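You operate a simulated robot arm through the tools that you are given. There is no shell and no other tool.

Carry out the task below with a simulated robot arm. There is one attempt and no reset: what you move stays moved.

Task
Plug the yellow coupling into the yellow port, shut the vent, open the air valve and set 2.5 bar.

It is judged by the outcome, as a careful person would: the job done as asked, and still so three seconds after it is handed in. It fails if anything else is knocked over, pushed out of place, dropped, spilled or broken.

Robot
A 7-joint arm with a two-finger parallel gripper, fixed in place. Base frame: the origin is on the floor under the middle of its stand, x ahead of it, y to its left, z up; the work surface is at about z = 880. Lengths are in mm, angles in rad, forces in N, time in s.
It reaches about 1147 mm from its shoulder. Its first joint turns from -2.897 to 2.897 rad. Payload 3.43 kg.
Tool frame: the origin (TCP) lies between the finger pads and is the grasp point; the fingertips stand 30 mm ahead of it; z points along the fingers, y is the line along which they close. Largest opening 94 mm; finger width 28, thickness 10; the body of the gripper, 50 by 96 mm, starts 55 mm behind the TCP.
Orientation is told as [roll, pitch, yaw] about the base's x, y, z axes, in that order, counted from this pose: with the fingers straight down and closing along the base's y, the tool's x points along the base's -x, its y along +y and its z along -z.

Tools
- The arm moves only by the tool drive_tool. Its argument "targets" is a list that holds one entry, the list of rows, each a list of 7 numbers: the shift along the tool's x, y, z in cm, then the turn, a rotation vector about the tool's x, y, z in rad, then the gripper command, from -1 (fully open) to 1 (shut), values between in proportion. In form: [[[x, y, z, wx, wy, wz, grip], ...]]. A call has 1 to 20 rows; each row is the pose to reach, as a shift and turn from the pose commanded when the call began, along the tool's axes at that moment. A row lasts 0.2 s, in which the tool goes at most 50 mm and 0.15 rad; a call with a longer step from one row to the next is refused whole, and so is a gripper value outside its range. Where a pose cannot be reached the arm comes as near as it can. A force on the tool above 40 N (or 10 N above the force at the start of the call, whichever is more), or a blocked arm, ends the call early, and 0.2 s more pass. The fingers move at their own pace (about 45 mm/s each) and stop on an object; they squeeze with about 21 N. The grip force told is the motor's: it shows also when the fingers shut on nothing. Time passes only in rows, and 0.2 s behind the last, so rows that repeat a pose let the fingers close. It gives the time, the measured TCP pose, the force on the tool (base axes), the opening and the grip force at its end, in the units of the frame above (readings bear some noise), with the torque about the TCP (base axes, N m) and any sound that the robot's microphone picked up.
- Cameras (640 x 400 px; columns grow to the right, rows downward): "scene" is fixed at [219.9, 649.1, 1644.2]; the picture's right is [-0.94, -0.35, 0.00], its down [-0.16, 0.42, -0.90] and it looks along [0.32, -0.84, -0.44] (base axes); focal length 311 px, centre (320, 200). "wrist" rides on the gripper at [76, 14, -103] in the tool frame; the picture's right is [-0.18, 0.98, 0.00], its down [-0.75, -0.14, -0.64] and it looks along [-0.63, -0.12, 0.77] (tool axes); focal length 243 px, centre (320, 200). There is no depth. A picture from a camera that has moved, and an enlarged one, comes with that camera's place and axes in the base frame and with its lens.
- capture(camera): a new picture of that camera. It takes no simulated time.
- inspect(camera, box): a new picture of the part [left, top, right, bottom] of that camera's present view, enlarged. It takes no simulated time.
- job_done(): hands the job in; it is judged then, once.

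Places have to be worked out from the pictures, the camera data and where the tool is seen. Open the gripper and draw the arm clear of the work before you hand the job in, unless the task says otherwise.

The tools are called after "Request:" as a command line: name --argument value ..., lists and objects as JSON in quotes. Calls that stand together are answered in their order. drive_tool: Moves the arm, as the interface text tells. Its arguments: {"type":"object","properties":{"targets":{"type":"array"}},"required":["targets"]} The other tools are called the same way: capture (camera) takes a picture; inspect (camera, box) takes an enlarged picture of a part of a camera's view; job_done () hands the job in.

At the start:

```text
clock: 0.0
eef_pos: [360.5, -532.2, 1202.4]
orientation: [0.0, -0.002, 0.0]
contact_force: [0.3, -0.1, 0.3]
torque: [-0.02, -0.01, -0.03]
gripper_width: 93.9
finger_force: 0.1
```

scene: 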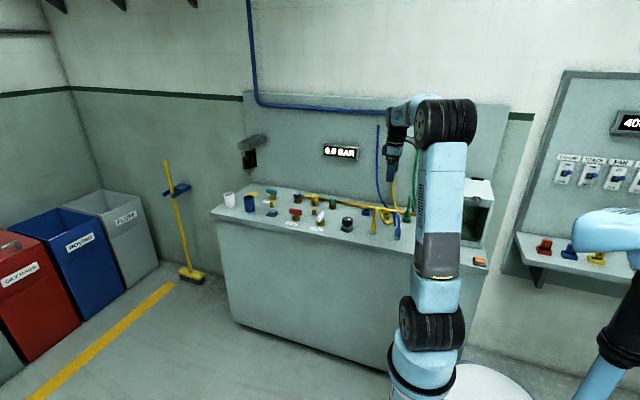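
wrist: 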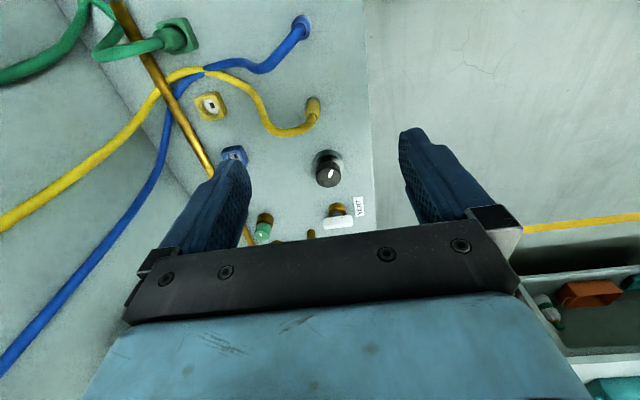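

I start by looking closely at the work surface in both cameras to identify ports, couplings, valve, vent and regulator.

Request:
inspect --camera "scene" --box '[340, 170, 440, 250]'

Request:
inspect --camera "scene" --box '[220, 130, 360, 250]'

Request:
inspect --camera "wrist" --box '[80, 0, 400, 250]'

```text
5.00 times, centred on (390, 210) of scene
camera zoom: at [219.9, 649.1, 1644.2], right [-0.94, -0.35, 0.0], down [-0.16, 0.42, -0.9], along [0.32, -0.84, -0.44], focal length 1557 px, centre (-30, 150)
```

zoom: 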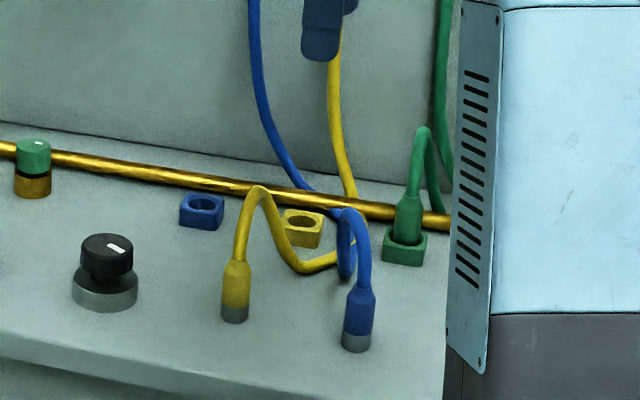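

```text
3.33 times, centred on (290, 190) of scene
camera zoom: at [219.9, 649.1, 1644.2], right [-0.94, -0.35, 0.0], down [-0.16, 0.42, -0.9], along [0.32, -0.84, -0.44], focal length 1038 px, centre (420, 233)
```

zoom: 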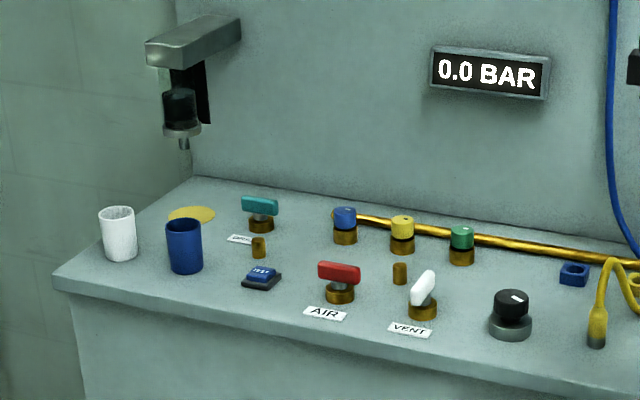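

```text
1.60 times, centred on (240, 125) of wrist
camera zoom: at [284.6, -520.2, 1305.8], right [0.18, 0.98, 0.0], down [0.75, -0.14, 0.64], along [0.63, -0.12, -0.77], focal length 388 px, centre (448, 320)
```

zoom: 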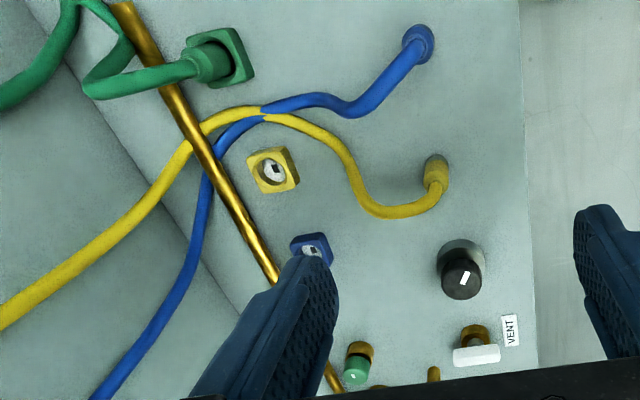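

The yellow coupling stands near (425, -577) and the yellow port near (388, -723). I zoom further into both, and into the valves and the knob.

Request:
inspect --camera "scene" --box '[370, 200, 410, 225]'

Request:
inspect --camera "wrist" --box '[180, 70, 260, 120]'

Request:
inspect --camera "wrist" --box '[280, 80, 376, 140]'

Request:
inspect --camera "scene" --box '[284, 195, 364, 245]'

Request:
inspect --camera "scene" --box '[256, 180, 336, 230]'

Request:
inspect --camera "wrist" --box '[240, 140, 368, 240]'

```text
16.00 times, centred on (390, 212) of scene
camera zoom: at [219.9, 649.1, 1644.2], right [-0.94, -0.35, 0.0], down [-0.16, 0.42, -0.9], along [0.32, -0.84, -0.44], focal length 4983 px, centre (-800, 0)
```

zoom: 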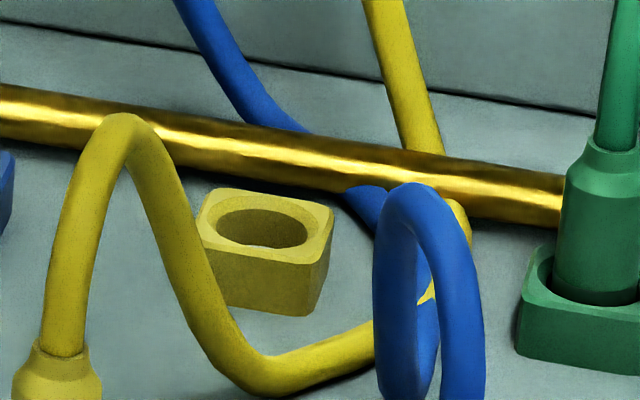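

```text
8.00 times, centred on (220, 95) of wrist
camera zoom: at [284.6, -520.2, 1305.8], right [0.18, 0.98, 0.0], down [0.75, -0.14, 0.64], along [0.63, -0.12, -0.77], focal length 1941 px, centre (1120, 1040)
```

zoom: 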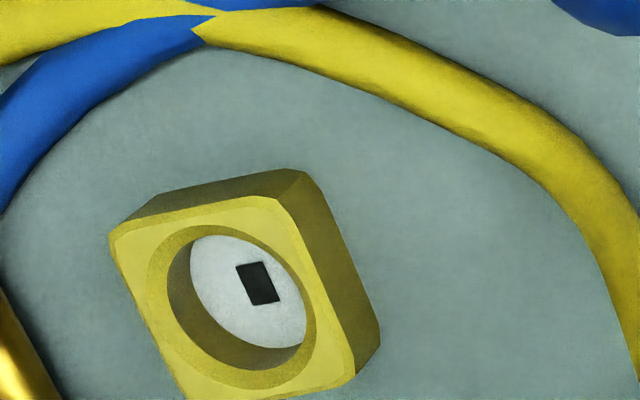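

```text
6.67 times, centred on (328, 110) of wrist
camera zoom: at [284.6, -520.2, 1305.8], right [0.18, 0.98, 0.0], down [0.75, -0.14, 0.64], along [0.63, -0.12, -0.77], focal length 1618 px, centre (267, 800)
```

zoom: 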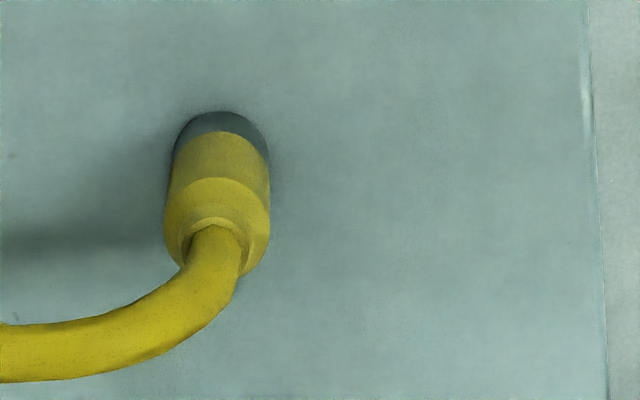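

```text
8.00 times, centred on (324, 220) of scene
camera zoom: at [219.9, 649.1, 1644.2], right [-0.94, -0.35, 0.0], down [-0.16, 0.42, -0.9], along [0.32, -0.84, -0.44], focal length 2491 px, centre (288, 40)
```

zoom: 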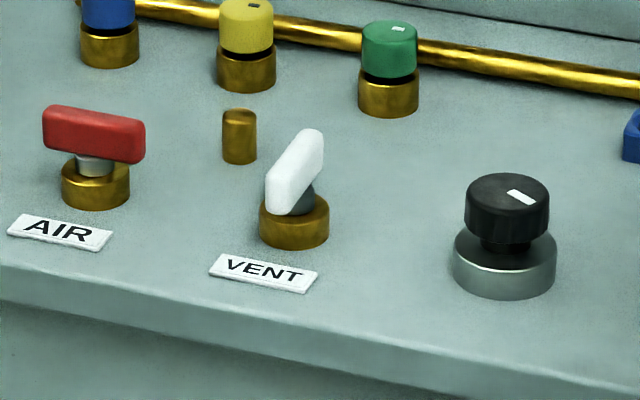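

```text
8.00 times, centred on (296, 205) of scene
camera zoom: at [219.9, 649.1, 1644.2], right [-0.94, -0.35, 0.0], down [-0.16, 0.42, -0.9], along [0.32, -0.84, -0.44], focal length 2491 px, centre (512, 160)
```

zoom: 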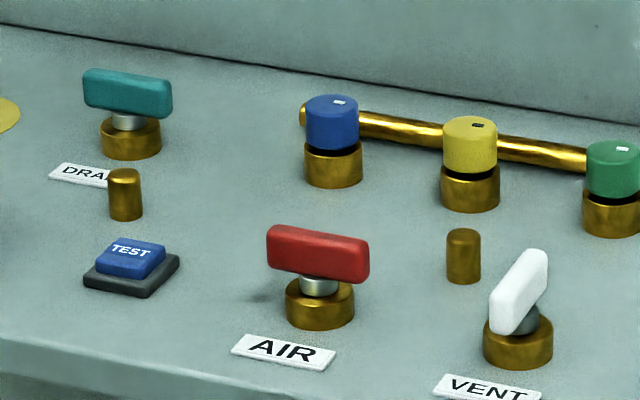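

```text
4.00 times, centred on (304, 190) of wrist
camera zoom: at [284.6, -520.2, 1305.8], right [0.18, 0.98, 0.0], down [0.75, -0.14, 0.64], along [0.63, -0.12, -0.77], focal length 970 px, centre (384, 240)
```

zoom: 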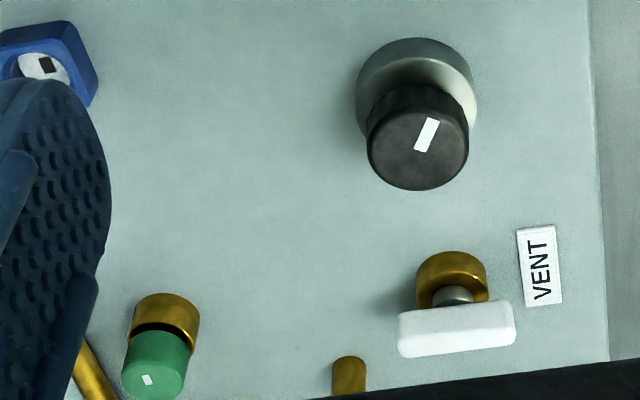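

Everything sits on a bench to the robot's right: the coupling at about (426,-577), the port at about (388,-723), the knob at (543,-556), VENT at (677,-560) and AIR at (808,-561). I'll first turn the hand +90° in yaw at this safe height, so the fingers close along base x.

Request:
drive_tool --targets '[[[0, 0, 0, 0, 0, -0.143, -1], [0, 0, 0, 0, 0, -0.286, -1], [0, 0, 0, 0, 0, -0.429, -1], [0, 0, 0, 0, 0, -0.572, -1], [0, 0, 0, 0, 0, -0.715, -1], [0, 0, 0, 0, 0, -0.858, -1], [0, 0, 0, 0, 0, -1.0, -1], [0, 0, 0, 0, 0, -1.143, -1], [0, 0, 0, 0, 0, -1.286, -1], [0, 0, 0, 0, 0, -1.429, -1], [0, 0, 0, 0, 0, -1.5708, -1], [0, 0, 0, 0, 0, -1.5708, -1]]]'

```text
clock: 2.6
eef_pos: [361.5, -532.0, 1202.9]
orientation: [0.0, 0.0, 1.573]
contact_force: [-0.2, -0.5, -0.7]
torque: [0.02, 0.0, 0.02]
gripper_width: 94.2
finger_force: 0.1
```

Yaw is now 90° as intended. Next I tilt the hand by 45°, so that the fingers point towards the back wall and down, which should put the wrist camera looking straight down.

Request:
drive_tool --targets '[[[0, -1.0, 0, 0, 0.131, 0, -1], [0, -2.0, 0, 0, 0.262, 0, -1], [0, -3.0, 0, 0, 0.393, 0, -1], [0, -4.0, 0, 0, 0.524, 0, -1], [0, -5.0, 0, 0, 0.655, 0, -1], [0, -5.0, 0, 0, 0.785, 0, -1], [0, -5.0, 0, 0, 0.785, 0, -1]]]'

Request:
capture --camera "wrist"

Request:
capture --camera "scene"

```text
clock: 4.2
eef_pos: [410.9, -532.0, 1202.7]
orientation: [0.0, 0.787, 1.574]
contact_force: [0.7, 0.5, 0.2]
torque: [-0.01, 0.02, -0.02]
gripper_width: 93.9
finger_force: 0.1
```

```text
taken
camera wrist: at [396.5, -515.4, 1330.0], right [-0.98, 0.13, -0.13], down [0.14, 0.99, -0.08], along [0.12, -0.1, -0.99], focal length 243 px, centre (320, 200)
```

wrist: 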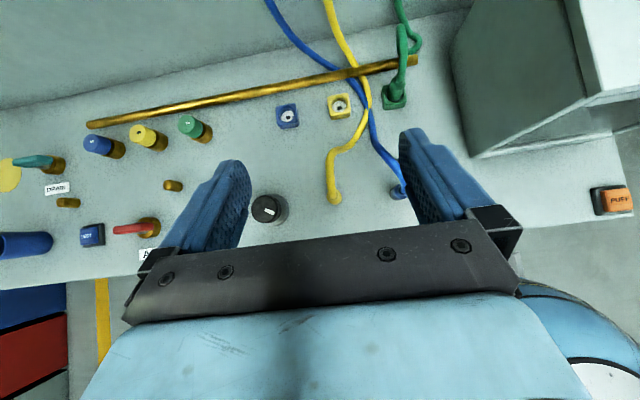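

```text
taken
```

scene: 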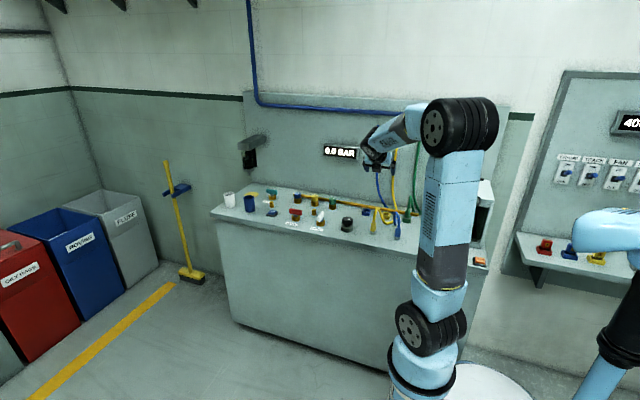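

This gives a good overhead view. I enlarge the relevant areas to measure the port, the coupling and the route of the hose.

Request:
inspect --camera "wrist" --box '[260, 80, 420, 210]'

Request:
inspect --camera "wrist" --box '[320, 85, 360, 125]'

Request:
inspect --camera "wrist" --box '[70, 100, 230, 270]'

```text
3.08 times, centred on (340, 145) of wrist
camera zoom: at [396.5, -515.4, 1330.0], right [-0.98, 0.13, -0.13], down [0.14, 0.99, -0.08], along [0.12, -0.1, -0.99], focal length 746 px, centre (258, 369)
```

zoom: 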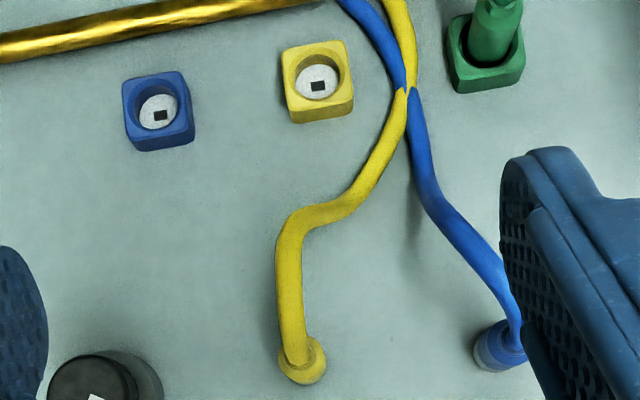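

```text
10.00 times, centred on (340, 105) of wrist
camera zoom: at [396.5, -515.4, 1330.0], right [-0.98, 0.13, -0.13], down [0.14, 0.99, -0.08], along [0.12, -0.1, -0.99], focal length 2426 px, centre (120, 1150)
```

zoom: 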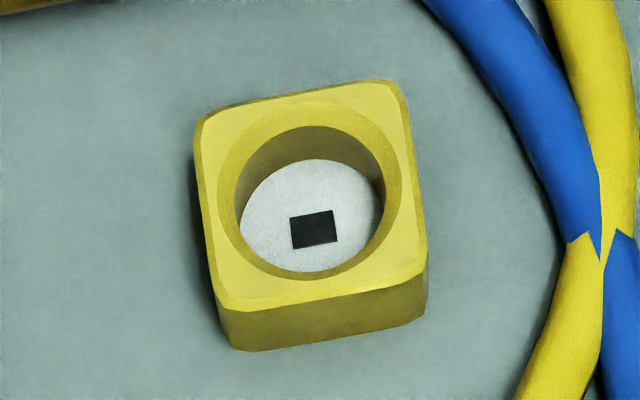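

```text
2.35 times, centred on (150, 185) of wrist
camera zoom: at [396.5, -515.4, 1330.0], right [-0.98, 0.13, -0.13], down [0.14, 0.99, -0.08], along [0.12, -0.1, -0.99], focal length 571 px, centre (720, 235)
```

zoom: 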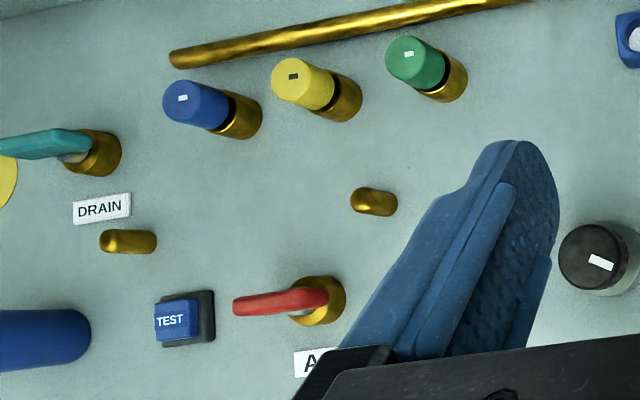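

I measure the port centre at about (389,-727), with its top at about z=900, and the coupling at about (419,-558). I need the coupling's proportions (nose, body, height), so I zoom in from the scene camera.

Request:
inspect --camera "scene" --box '[362, 205, 394, 237]'

Request:
inspect --camera "scene" --box '[395, 200, 425, 230]'

Request:
inspect --camera "wrist" --box '[315, 185, 355, 215]'

```text
12.50 times, centred on (378, 221) of scene
camera zoom: at [219.9, 649.1, 1644.2], right [-0.94, -0.35, 0.0], down [-0.16, 0.42, -0.9], along [0.32, -0.84, -0.44], focal length 3893 px, centre (-405, -62)
```

zoom: 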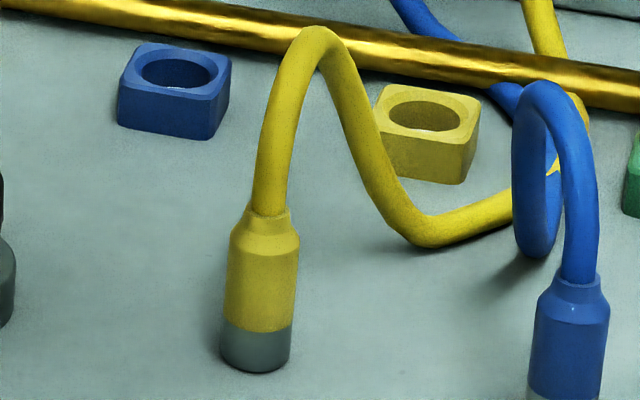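

```text
13.33 times, centred on (410, 215) of scene
camera zoom: at [219.9, 649.1, 1644.2], right [-0.94, -0.35, 0.0], down [-0.16, 0.42, -0.9], along [0.32, -0.84, -0.44], focal length 4152 px, centre (-880, 0)
```

zoom: 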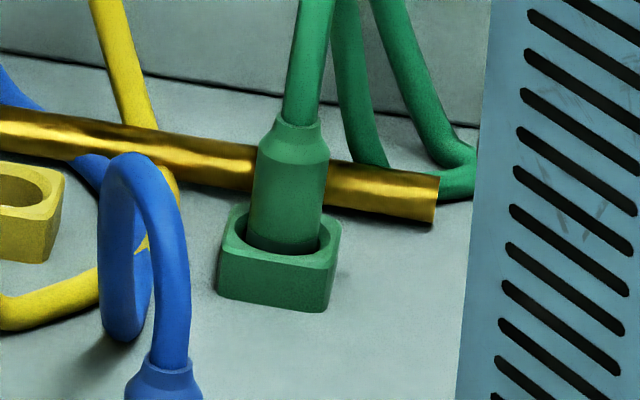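

```text
13.33 times, centred on (335, 200) of wrist
camera zoom: at [396.5, -515.4, 1330.0], right [-0.98, 0.13, -0.13], down [0.14, 0.99, -0.08], along [0.12, -0.1, -0.99], focal length 3235 px, centre (120, 200)
```

zoom: 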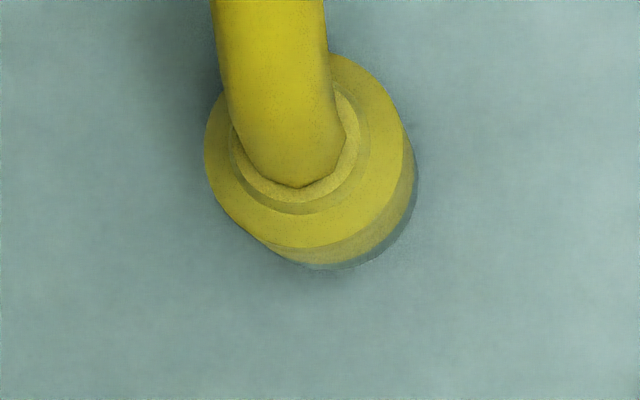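

The coupling has a grey nose of about 17 mm, a body to about 47 mm and a taper above that, roughly 25 mm in diameter. I move to a pre-grasp pose about 80 mm back along the finger direction and check alignment from there.

Request:
drive_tool --targets '[[[-2.29, -0.1, 1.52, 0, 0, 0, -0.6], [-4.58, -0.2, 3.04, 0, 0, 0, -0.6], [-6.87, -0.3, 4.55, 0, 0, 0, -0.6], [-9.16, -0.4, 6.07, 0, 0, 0, -0.6], [-11.45, -0.5, 7.59, 0, 0, 0, -0.6], [-13.74, -0.6, 9.11, 0, 0, 0, -0.6], [-16.03, -0.7, 10.62, 0, 0, 0, -0.6], [-18.31, -0.81, 12.14, 0, 0, 0, -0.6], [-18.31, -0.81, 12.14, 0, 0, 0, -0.6]]]'

Request:
capture --camera "wrist"

Request:
inspect --camera "scene" --box '[330, 150, 450, 250]'

```text
clock: 6.2
eef_pos: [418.6, -486.4, 986.8]
orientation: [0.0, 0.786, 1.573]
contact_force: [0.3, 0.1, 0.9]
torque: [0.01, 0.0, -0.01]
gripper_width: 75.1
finger_force: 0.0
```

```text
taken
camera wrist: at [404.5, -471.2, 1113.9], right [-0.98, 0.13, -0.13], down [0.14, 0.99, -0.08], along [0.12, -0.1, -0.99], focal length 243 px, centre (320, 200)
```

wrist: 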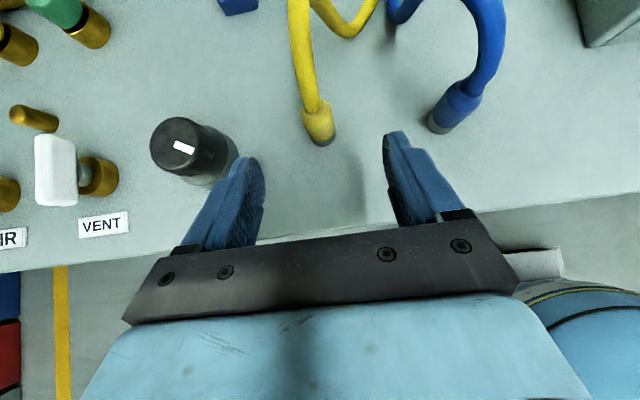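

```text
4.00 times, centred on (390, 200) of scene
camera zoom: at [219.9, 649.1, 1644.2], right [-0.94, -0.35, 0.0], down [-0.16, 0.42, -0.9], along [0.32, -0.84, -0.44], focal length 1246 px, centre (40, 200)
```

zoom: 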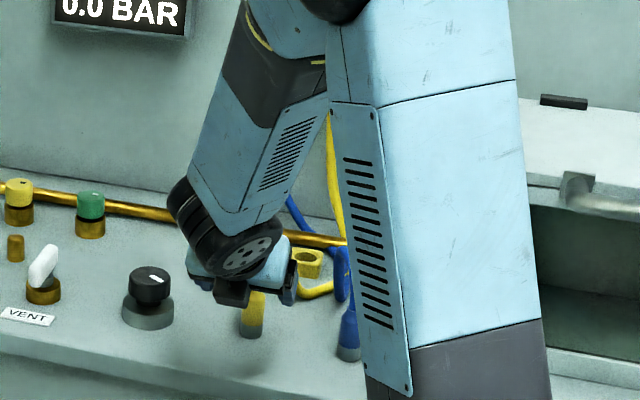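

I zoom in on the coupling from this closer viewpoint to fix its axis.

Request:
inspect --camera "wrist" --box '[280, 70, 360, 160]'

Request:
inspect --camera "scene" --box '[370, 210, 402, 242]'

```text
4.44 times, centred on (320, 115) of wrist
camera zoom: at [404.5, -471.2, 1113.9], right [-0.98, 0.13, -0.13], down [0.14, 0.99, -0.08], along [0.12, -0.1, -0.99], focal length 1078 px, centre (320, 578)
```

zoom: 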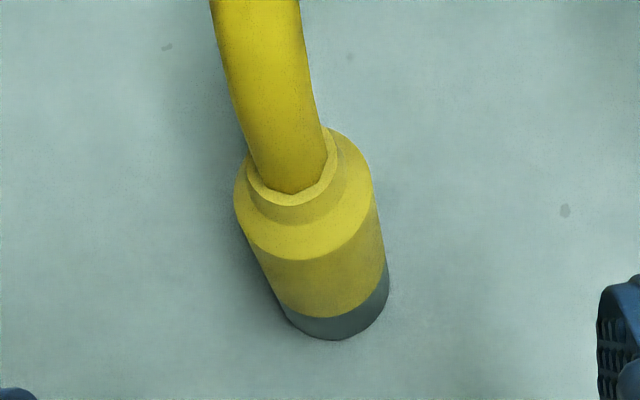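

```text
12.50 times, centred on (386, 226) of scene
camera zoom: at [219.9, 649.1, 1644.2], right [-0.94, -0.35, 0.0], down [-0.16, 0.42, -0.9], along [0.32, -0.84, -0.44], focal length 3893 px, centre (-505, -125)
```

zoom: 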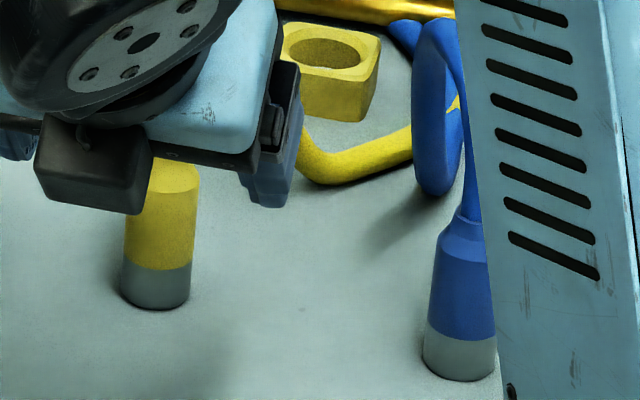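

The coupling axis comes out upright at (420.1,-559.2). I advance 80 mm along the fingers with the gripper still open, then check before closing.

Request:
drive_tool --targets '[[[-0.01, -0.03, 1.4, 0, 0, 0, -0.6], [-0.02, -0.06, 2.8, 0, 0, 0, -0.6], [-0.03, -0.09, 4.2, 0, 0, 0, -0.6], [-0.04, -0.12, 5.6, 0, 0, 0, -0.6], [-0.05, -0.14, 6.8, 0, 0, 0, -0.6], [-0.06, -0.16, 7.97, 0, 0, 0, -0.6], [-0.06, -0.16, 7.97, 0, 0, 0, -0.6]]]'

Request:
capture --camera "wrist"

Request:
inspect --camera "scene" --box '[360, 190, 420, 240]'

```text
clock: 7.8
eef_pos: [420.2, -544.6, 931.0]
orientation: [0.002, 0.785, 1.573]
contact_force: [0.3, 0.2, 0.2]
torque: [-0.01, -0.01, -0.02]
gripper_width: 75.0
finger_force: 0.1
```

```text
taken
camera wrist: at [406.3, -528.0, 1057.8], right [-0.98, 0.13, -0.13], down [0.14, 0.99, -0.08], along [0.12, -0.1, -0.99], focal length 243 px, centre (320, 200)
```

wrist: 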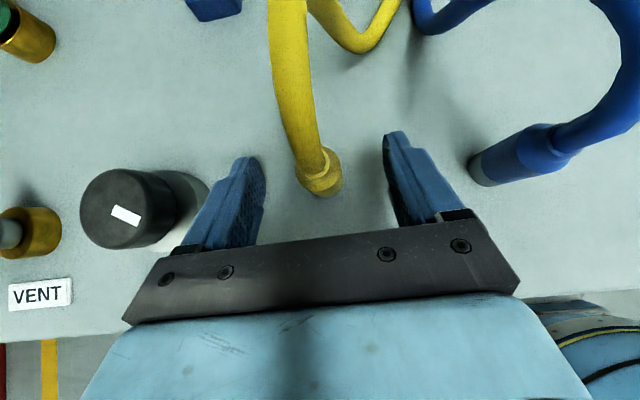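

```text
8.00 times, centred on (390, 215) of scene
camera zoom: at [219.9, 649.1, 1644.2], right [-0.94, -0.35, 0.0], down [-0.16, 0.42, -0.9], along [0.32, -0.84, -0.44], focal length 2491 px, centre (-240, 80)
```

zoom: 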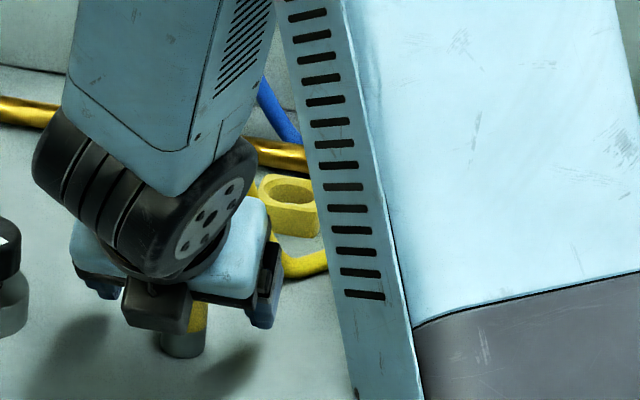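

The coupling sits between the open fingers; I zoom to check centring before closing.

Request:
inspect --camera "wrist" --box '[240, 120, 400, 220]'

```text
4.00 times, centred on (320, 170) of wrist
camera zoom: at [406.3, -528.0, 1057.8], right [-0.98, 0.13, -0.13], down [0.14, 0.99, -0.08], along [0.12, -0.1, -0.99], focal length 970 px, centre (320, 320)
```

zoom: 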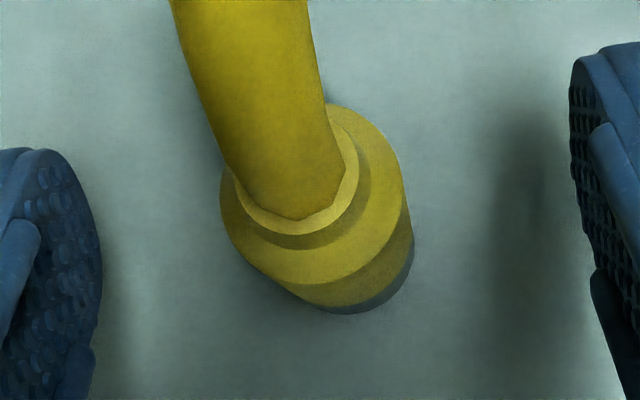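

The coupling is centred to within about 1 mm, so I close the fingers.

Request:
drive_tool --targets '[[[0, 0, 0, 0, 0, 0, -0.2], [0, 0, 0, 0, 0, 0, 0.2], [0, 0, 0, 0, 0, 0, 0.6], [0, 0, 0, 0, 0, 0, 1], [0, 0, 0, 0, 0, 0, 1], [0, 0, 0, 0, 0, 0, 1]]]'

Request:
capture --camera "wrist"

```text
clock: 9.2
eef_pos: [421.8, -543.5, 930.8]
orientation: [0.001, 0.786, 1.572]
contact_force: [1.0, 0.7, 1.2]
torque: [-0.04, -0.02, 0.01]
gripper_width: 24.4
finger_force: 21.0
```

```text
taken
camera wrist: at [406.4, -527.9, 1058.1], right [-0.98, 0.13, -0.13], down [0.14, 0.99, -0.08], along [0.12, -0.1, -0.99], focal length 243 px, centre (320, 200)
```

wrist: 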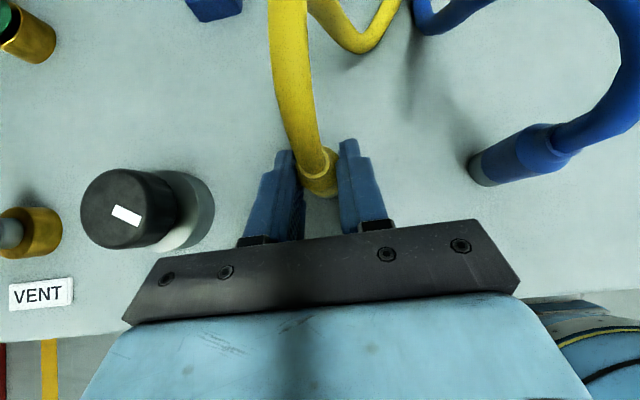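

Gripped at 24.4 mm width. I lift straight up by 60 mm and look at how the hose follows.

Request:
drive_tool --targets '[[[0.7, 0, -0.7, 0, 0, 0, 1], [1.41, 0, -1.41, 0, 0, 0, 1], [2.12, 0, -2.12, 0, 0, 0, 1], [2.83, 0, -2.83, 0, 0, 0, 1], [3.54, 0, -3.54, 0, 0, 0, 1], [4.24, 0, -4.24, 0, 0, 0, 1], [4.24, 0, -4.24, 0, 0, 0, 1]]]'

Request:
capture --camera "wrist"

Request:
inspect --camera "scene" --box '[350, 150, 430, 240]'

```text
clock: 10.8
eef_pos: [420.2, -544.5, 990.0]
orientation: [-0.001, 0.786, 1.572]
contact_force: [-0.5, -0.1, -0.5]
torque: [-0.02, -0.04, -0.02]
gripper_width: 24.3
finger_force: 21.2
```

```text
taken
camera wrist: at [406.1, -527.8, 1117.5], right [-0.98, 0.13, -0.13], down [0.14, 0.99, -0.08], along [0.12, -0.1, -0.99], focal length 243 px, centre (320, 200)
```

wrist: 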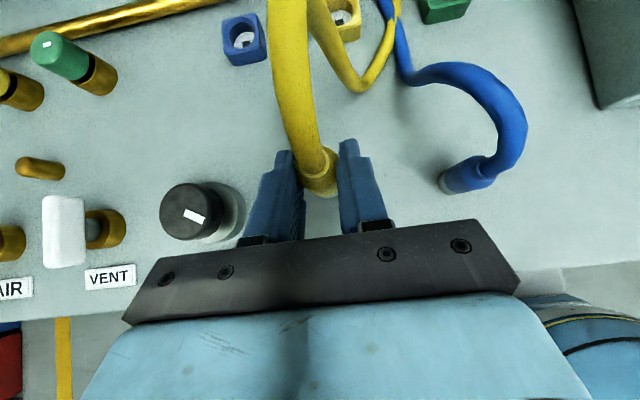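

```text
4.44 times, centred on (390, 195) of scene
camera zoom: at [219.9, 649.1, 1644.2], right [-0.94, -0.35, 0.0], down [-0.16, 0.42, -0.9], along [0.32, -0.84, -0.44], focal length 1384 px, centre (9, 222)
```

zoom: 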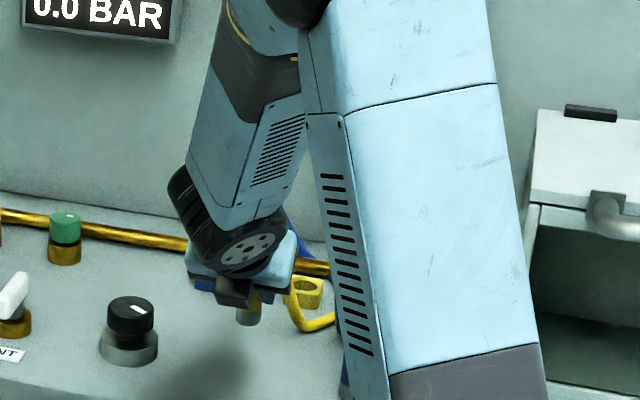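

The coupling hangs straight in the grip and the hose follows freely. I move towards the port at this height, stopping about 55 mm short of it, to check alignment.

Request:
drive_tool --targets '[[[0.97, 0.39, 0.97, 0, 0, 0, 1], [1.95, 0.78, 1.95, 0, 0, 0, 1], [2.92, 1.16, 2.92, 0, 0, 0, 1], [3.89, 1.55, 3.89, 0, 0, 0, 1], [4.86, 1.94, 4.86, 0, 0, 0, 1], [5.83, 2.33, 5.83, 0, 0, 0, 1], [6.8, 2.71, 6.8, 0, 0, 0, 1], [7.78, 3.11, 7.78, 0, 0, 0, 1], [7.78, 3.11, 7.78, 0, 0, 0, 1]]]'

Request:
capture --camera "wrist"

Request:
inspect --camera "scene" --box '[350, 170, 430, 240]'

```text
clock: 12.8
eef_pos: [388.9, -655.4, 990.8]
orientation: [-0.001, 0.785, 1.574]
contact_force: [-1.2, 0.0, -0.5]
torque: [0.02, 0.03, 0.03]
gripper_width: 23.9
finger_force: 21.4
```

```text
taken
camera wrist: at [374.5, -638.2, 1117.5], right [-0.98, 0.13, -0.13], down [0.14, 0.99, -0.08], along [0.12, -0.1, -0.99], focal length 243 px, centre (320, 200)
```

wrist: 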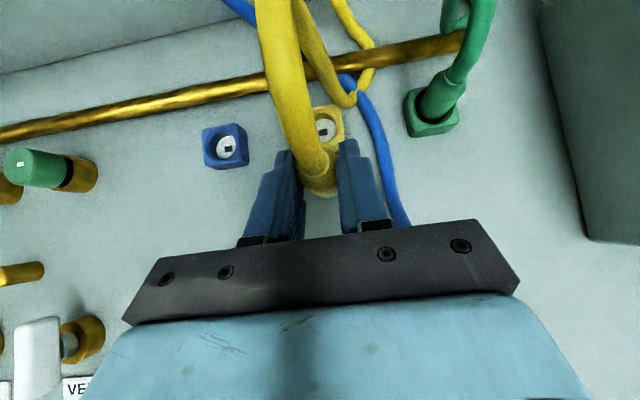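

```text
5.71 times, centred on (390, 205) of scene
camera zoom: at [219.9, 649.1, 1644.2], right [-0.94, -0.35, 0.0], down [-0.16, 0.42, -0.9], along [0.32, -0.84, -0.44], focal length 1780 px, centre (-80, 171)
```

zoom: 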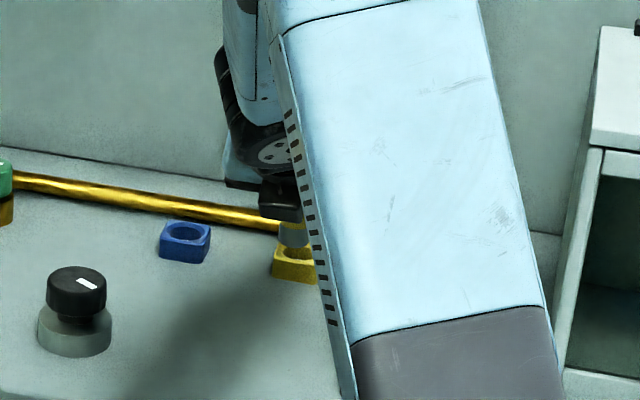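

I zoom on the port in the wrist view to measure it from this closer position.

Request:
inspect --camera "wrist" --box '[270, 80, 380, 200]'

Request:
inspect --camera "wrist" --box '[195, 110, 260, 175]'

Request:
inspect --camera "scene" --box '[380, 200, 415, 225]'

```text
3.33 times, centred on (325, 140) of wrist
camera zoom: at [374.5, -638.2, 1117.5], right [-0.98, 0.13, -0.13], down [0.14, 0.99, -0.08], along [0.12, -0.1, -0.99], focal length 809 px, centre (303, 400)
```

zoom: 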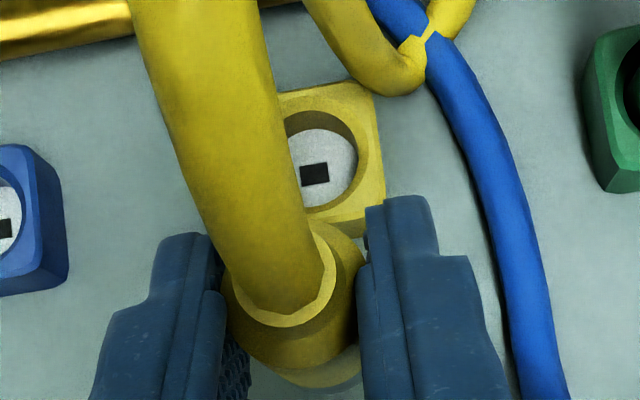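

```text
6.15 times, centred on (228, 142) of wrist
camera zoom: at [374.5, -638.2, 1117.5], right [-0.98, 0.13, -0.13], down [0.14, 0.99, -0.08], along [0.12, -0.1, -0.99], focal length 1493 px, centre (889, 554)
```

zoom: 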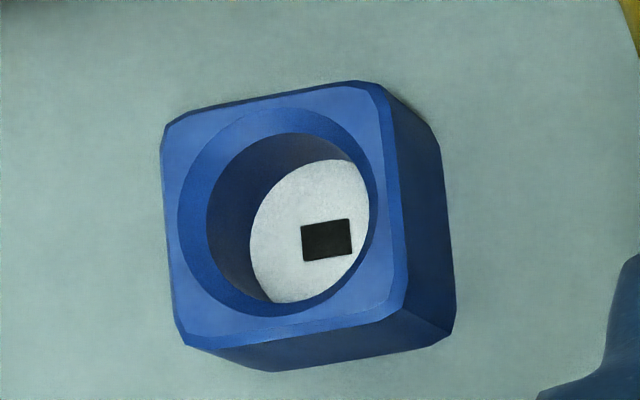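

```text
16.00 times, centred on (398, 212) of scene
camera zoom: at [219.9, 649.1, 1644.2], right [-0.94, -0.35, 0.0], down [-0.16, 0.42, -0.9], along [0.32, -0.84, -0.44], focal length 4983 px, centre (-920, 0)
```

zoom: 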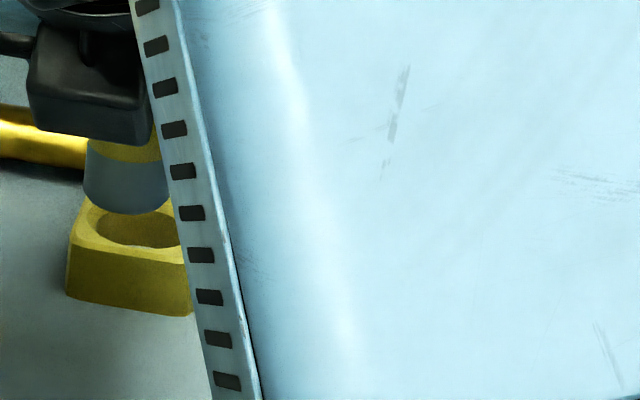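

I measure the port centre again at (389.7,-726.5). I move the remaining 58 mm so that the coupling is above the bore, still about 40 mm above the port top.

Request:
drive_tool --targets '[[[0.82, -0.03, 0.82, 0, 0, 0, 1], [1.64, -0.06, 1.64, 0, 0, 0, 1], [2.45, -0.08, 2.45, 0, 0, 0, 1], [3.27, -0.1, 3.27, 0, 0, 0, 1], [4.09, -0.12, 4.09, 0, 0, 0, 1], [4.09, -0.12, 4.09, 0, 0, 0, 1]]]'

Request:
capture --camera "wrist"

Request:
inspect --camera "wrist" --box '[250, 110, 400, 230]'

Request:
inspect --camera "scene" --box '[370, 180, 420, 220]'

```text
clock: 14.2
eef_pos: [390.3, -712.5, 991.3]
orientation: [0.001, 0.786, 1.572]
contact_force: [0.0, -0.9, -0.5]
torque: [-0.01, -0.01, 0.05]
gripper_width: 24.2
finger_force: 20.8
```

```text
taken
camera wrist: at [376.1, -695.9, 1117.5], right [-0.98, 0.13, -0.13], down [0.14, 0.99, -0.08], along [0.12, -0.1, -0.99], focal length 243 px, centre (320, 200)
```

wrist: 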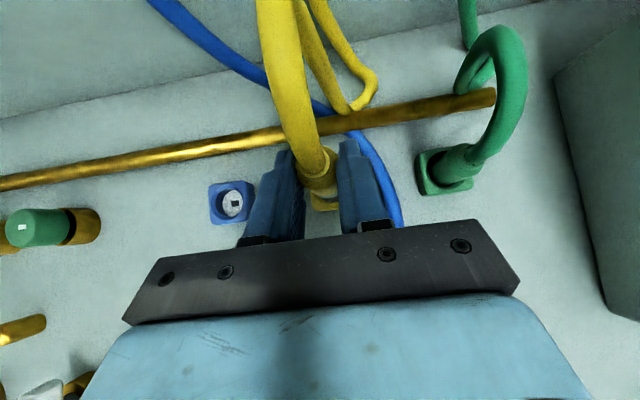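

```text
3.33 times, centred on (325, 170) of wrist
camera zoom: at [376.1, -695.9, 1117.5], right [-0.98, 0.13, -0.13], down [0.14, 0.99, -0.08], along [0.12, -0.1, -0.99], focal length 809 px, centre (303, 300)
```

zoom: 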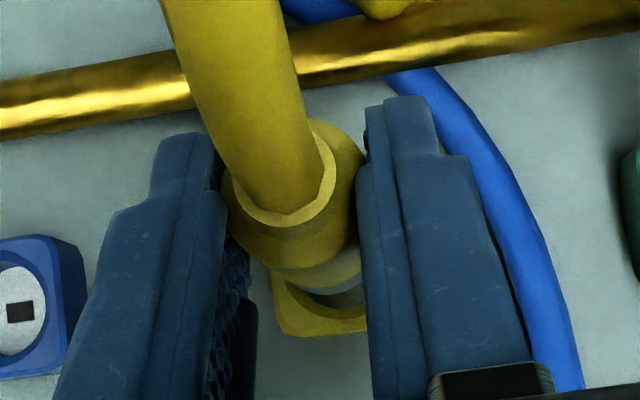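

```text
10.00 times, centred on (395, 200) of scene
camera zoom: at [219.9, 649.1, 1644.2], right [-0.94, -0.35, 0.0], down [-0.16, 0.42, -0.9], along [0.32, -0.84, -0.44], focal length 3114 px, centre (-430, 200)
```

zoom: 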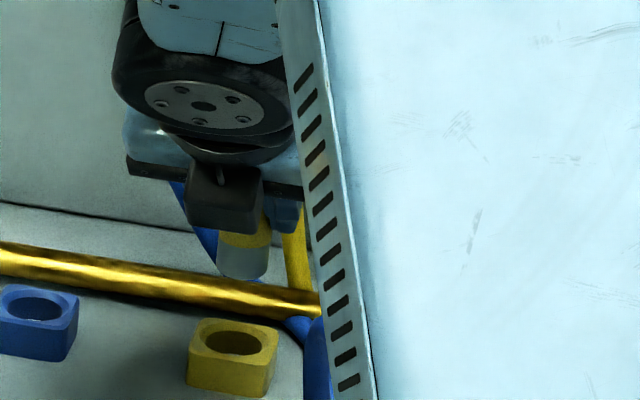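

The scene projection predicts the nose landing on the bore centre within about 1 mm. I lower 30 mm, to just above the port, and check again.

Request:
drive_tool --targets '[[[-0.42, 0, 0.42, 0, 0, 0, 1], [-0.85, 0, 0.85, 0, 0, 0, 1], [-1.27, 0, 1.27, 0, 0, 0, 1], [-1.7, 0, 1.7, 0, 0, 0, 1], [-2.12, 0, 2.12, 0, 0, 0, 1], [-2.12, 0, 2.12, 0, 0, 0, 1]]]'

Request:
inspect --camera "wrist" --box '[250, 110, 400, 230]'

Request:
inspect --camera "scene" --box '[375, 195, 405, 225]'

```text
clock: 15.6
eef_pos: [391.9, -711.3, 960.1]
orientation: [0.002, 0.784, 1.573]
contact_force: [-0.4, 0.2, -1.5]
torque: [0.0, -0.02, 0.01]
gripper_width: 24.0
finger_force: 21.3
```

```text
3.33 times, centred on (325, 170) of wrist
camera zoom: at [376.5, -695.4, 1087.5], right [-0.98, 0.13, -0.13], down [0.14, 0.99, -0.08], along [0.12, -0.1, -0.99], focal length 809 px, centre (303, 300)
```

zoom: 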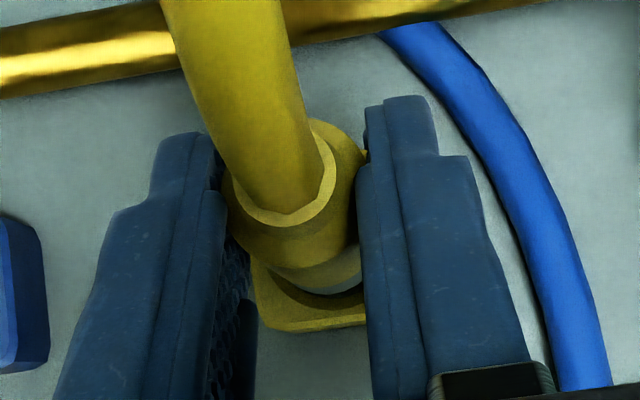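

```text
13.33 times, centred on (390, 210) of scene
camera zoom: at [219.9, 649.1, 1644.2], right [-0.94, -0.35, 0.0], down [-0.16, 0.42, -0.9], along [0.32, -0.84, -0.44], focal length 4152 px, centre (-613, 67)
```

zoom: 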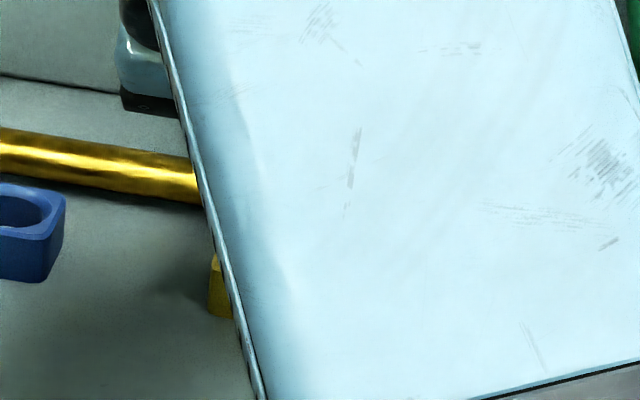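

In the wrist view the nose is centred over the bore within about 1 mm in both axes. I lower slowly by 16 mm into the port, watching the force and sounds.

Request:
drive_tool --targets '[[[-0.14, 0, 0.14, 0, 0, 0, 1], [-0.28, 0, 0.28, 0, 0, 0, 1], [-0.42, 0, 0.42, 0, 0, 0, 1], [-0.57, 0, 0.57, 0, 0, 0, 1], [-0.71, 0, 0.71, 0, 0, 0, 1], [-0.85, 0, 0.85, 0, 0, 0, 1], [-0.99, 0, 0.99, 0, 0, 0, 1], [-1.13, 0, 1.13, 0, 0, 0, 1]]]'

Request:
inspect --camera "wrist" --box '[250, 110, 400, 230]'

```text
clock: 17.4
eef_pos: [390.9, -712.0, 944.7]
orientation: [0.001, 0.786, 1.573]
contact_force: [1.7, 0.3, -0.7]
torque: [0.0, -0.01, 0.02]
gripper_width: 24.0
finger_force: 21.0
```

```text
3.33 times, centred on (325, 170) of wrist
camera zoom: at [376.5, -695.6, 1071.8], right [-0.98, 0.13, -0.13], down [0.14, 0.99, -0.08], along [0.12, -0.1, -0.99], focal length 809 px, centre (303, 300)
```

zoom: 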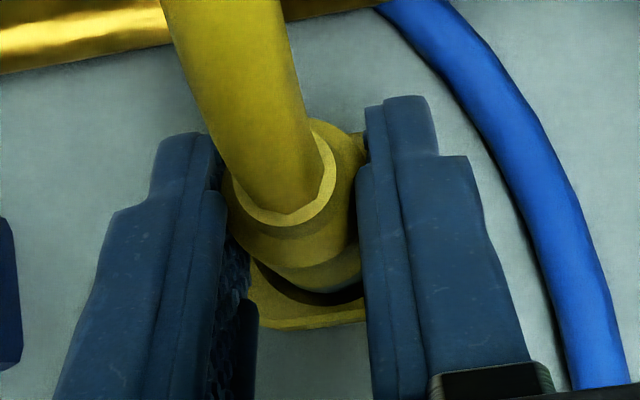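

No contact yet and the nose appears to have entered the bore. I continue down in 1.5 mm steps until it seats.

Request:
drive_tool --targets '[[[-0.106, 0, 0.106, 0, 0, 0, 1], [-0.212, 0, 0.212, 0, 0, 0, 1], [-0.318, 0, 0.318, 0, 0, 0, 1], [-0.424, 0, 0.424, 0, 0, 0, 1], [-0.53, 0, 0.53, 0, 0, 0, 1], [-0.636, 0, 0.636, 0, 0, 0, 1]]]'

Request:
inspect --camera "wrist" --box '[250, 110, 400, 230]'

```text
clock: 18.8
eef_pos: [391.3, -711.9, 936.4]
orientation: [0.0, 0.785, 1.572]
contact_force: [1.6, 1.1, 5.6]
torque: [-0.05, -0.12, 0.03]
gripper_width: 24.0
finger_force: 21.0
```

```text
3.33 times, centred on (325, 170) of wrist
camera zoom: at [376.5, -695.5, 1063.2], right [-0.98, 0.13, -0.13], down [0.14, 0.99, -0.08], along [0.12, -0.1, -0.99], focal length 809 px, centre (303, 300)
```

zoom: 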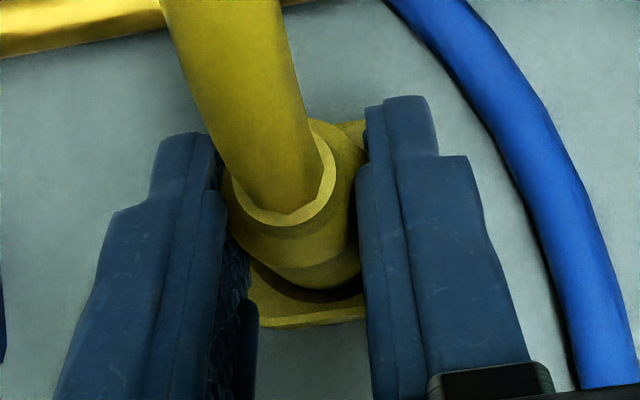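

Contact has started (5.6 N) at about 14.5 mm insertion. I keep pressing gently, to feel whether it latches or bottoms out.

Request:
drive_tool --targets '[[[-0.07, 0, 0.07, 0, 0, 0, 1], [-0.14, 0, 0.14, 0, 0, 0, 1], [-0.21, 0, 0.21, 0, 0, 0, 1]]]'

Request:
inspect --camera "wrist" --box '[250, 110, 400, 230]'

```text
clock: 19.6
eef_pos: [392.0, -712.0, 935.3]
orientation: [0.0, 0.788, 1.57]
contact_force: [3.4, 3.4, 27.9]
torque: [-0.27, -0.13, 0.03]
gripper_width: 24.4
finger_force: 21.3
```

```text
3.33 times, centred on (325, 170) of wrist
camera zoom: at [376.4, -695.3, 1061.6], right [-0.98, 0.13, -0.13], down [0.14, 0.99, -0.08], along [0.12, -0.1, -0.99], focal length 809 px, centre (303, 300)
```

zoom: 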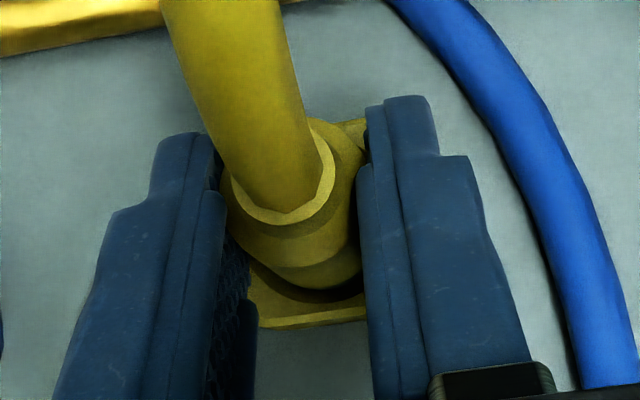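

The force has risen to 28 N without a click. I press a bit further, to about 38 N.

Request:
drive_tool --targets '[[[-0.05, 0, 0.05, 0, 0, 0, 1], [-0.1, 0, 0.1, 0, 0, 0, 1], [-0.1, 0, 0.1, 0, 0, 0, 1], [-0.1, 0, 0.1, 0, 0, 0, 1]]]'

Request:
inspect --camera "wrist" --box '[250, 110, 400, 230]'

```text
clock: 20.4
eef_pos: [391.2, -712.8, 934.5]
orientation: [-0.001, 0.79, 1.569]
contact_force: [-1.4, 9.1, 8.7]
torque: [0.18, 0.0, -0.04]
gripper_width: 24.5
finger_force: 20.9
stopped in row 3: the force on the tool passed its limit at 40 N (the readings are from after the stop); the commanded pose is now the measured one
```

```text
3.33 times, centred on (325, 170) of wrist
camera zoom: at [376.4, -695.7, 1061.0], right [-0.98, 0.13, -0.13], down [0.14, 0.99, -0.08], along [0.12, -0.1, -0.99], focal length 809 px, centre (303, 300)
```

zoom: 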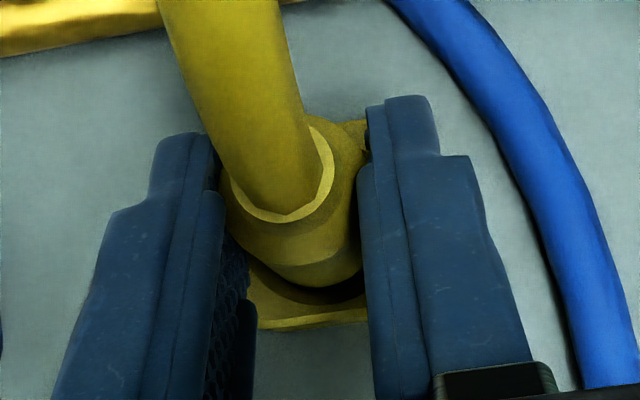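

The coupling has bottomed out in the port. I open the fingers only slightly (to about 34 mm, because the blue hose is near) and back off a little to inspect the seating.

Request:
drive_tool --targets '[[[0, 0, 0, 0, 0, 0, 0.7], [0, 0, 0, 0, 0, 0, 0.4], [0, 0, 0, 0, 0, 0, 0.27], [0, 0, 0, 0, 0, 0, 0.27]]]'

Request:
inspect --camera "wrist" --box '[250, 110, 400, 230]'

```text
clock: 21.4
eef_pos: [391.5, -712.9, 933.4]
orientation: [-0.002, 0.788, 1.571]
contact_force: [0.4, 0.1, 0.3]
torque: [0.0, 0.02, 0.04]
gripper_width: 34.3
finger_force: 0.0
```

```text
3.33 times, centred on (325, 170) of wrist
camera zoom: at [376.7, -696.2, 1060.2], right [-0.98, 0.13, -0.13], down [0.14, 0.99, -0.08], along [0.12, -0.1, -0.99], focal length 809 px, centre (303, 300)
```

zoom: 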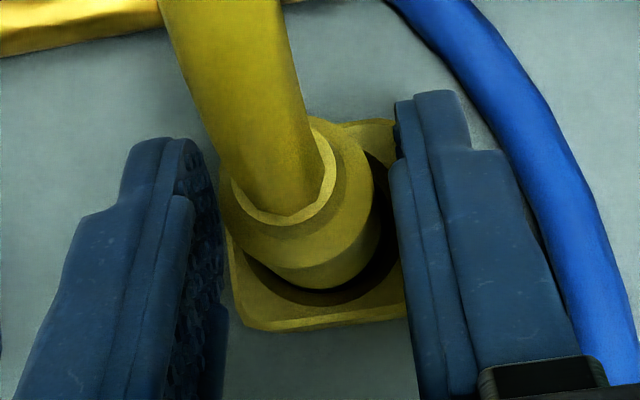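

The coupling stays upright in the port. I back away along the finger axis by 90 mm to see it clearly.

Request:
drive_tool --targets '[[[0, 0, -1.0, 0, 0, 0, 0.27], [0, 0, -2.5, 0, 0, 0, 0.27], [0, 0, -4.0, 0, 0, 0, 0.27], [0, 0, -6.0, 0, 0, 0, 0.27], [0, 0, -8.0, 0, 0, 0, 0.27], [0, 0, -10.0, 0, 0, 0, 0.27], [0, 0, -12.0, 0, 0, 0, 0.27]]]'

Request:
capture --camera "wrist"

Request:
inspect --camera "wrist" --box '[270, 60, 390, 160]'

Request:
capture --camera "scene"

```text
clock: 23.0
eef_pos: [390.9, -628.3, 1017.4]
orientation: [-0.002, 0.787, 1.571]
contact_force: [-0.2, -0.8, -0.2]
torque: [-0.01, -0.01, -0.05]
gripper_width: 34.4
finger_force: 0.0
```

```text
taken
camera wrist: at [376.5, -611.3, 1144.4], right [-0.98, 0.13, -0.13], down [0.14, 0.99, -0.08], along [0.12, -0.1, -0.99], focal length 243 px, centre (320, 200)
```

wrist: 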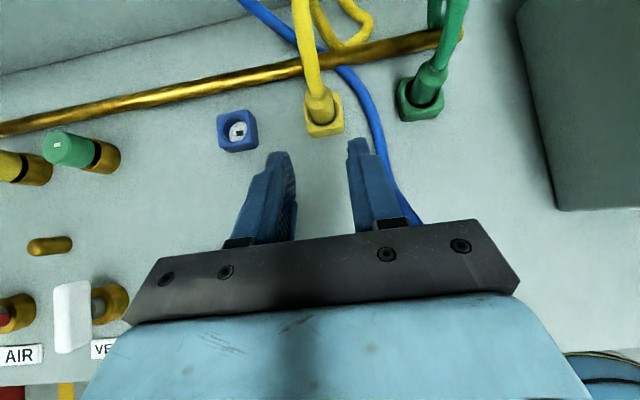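

```text
4.00 times, centred on (330, 110) of wrist
camera zoom: at [376.5, -611.3, 1144.4], right [-0.98, 0.13, -0.13], down [0.14, 0.99, -0.08], along [0.12, -0.1, -0.99], focal length 970 px, centre (280, 560)
```

zoom: 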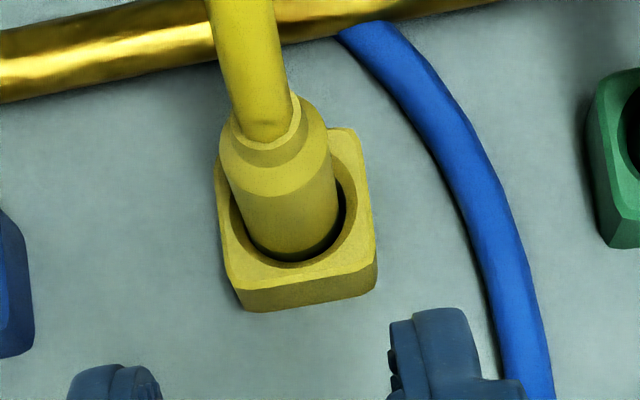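

```text
taken
```

scene: 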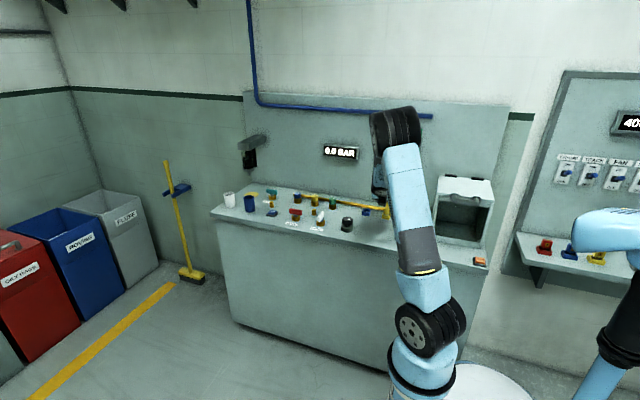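

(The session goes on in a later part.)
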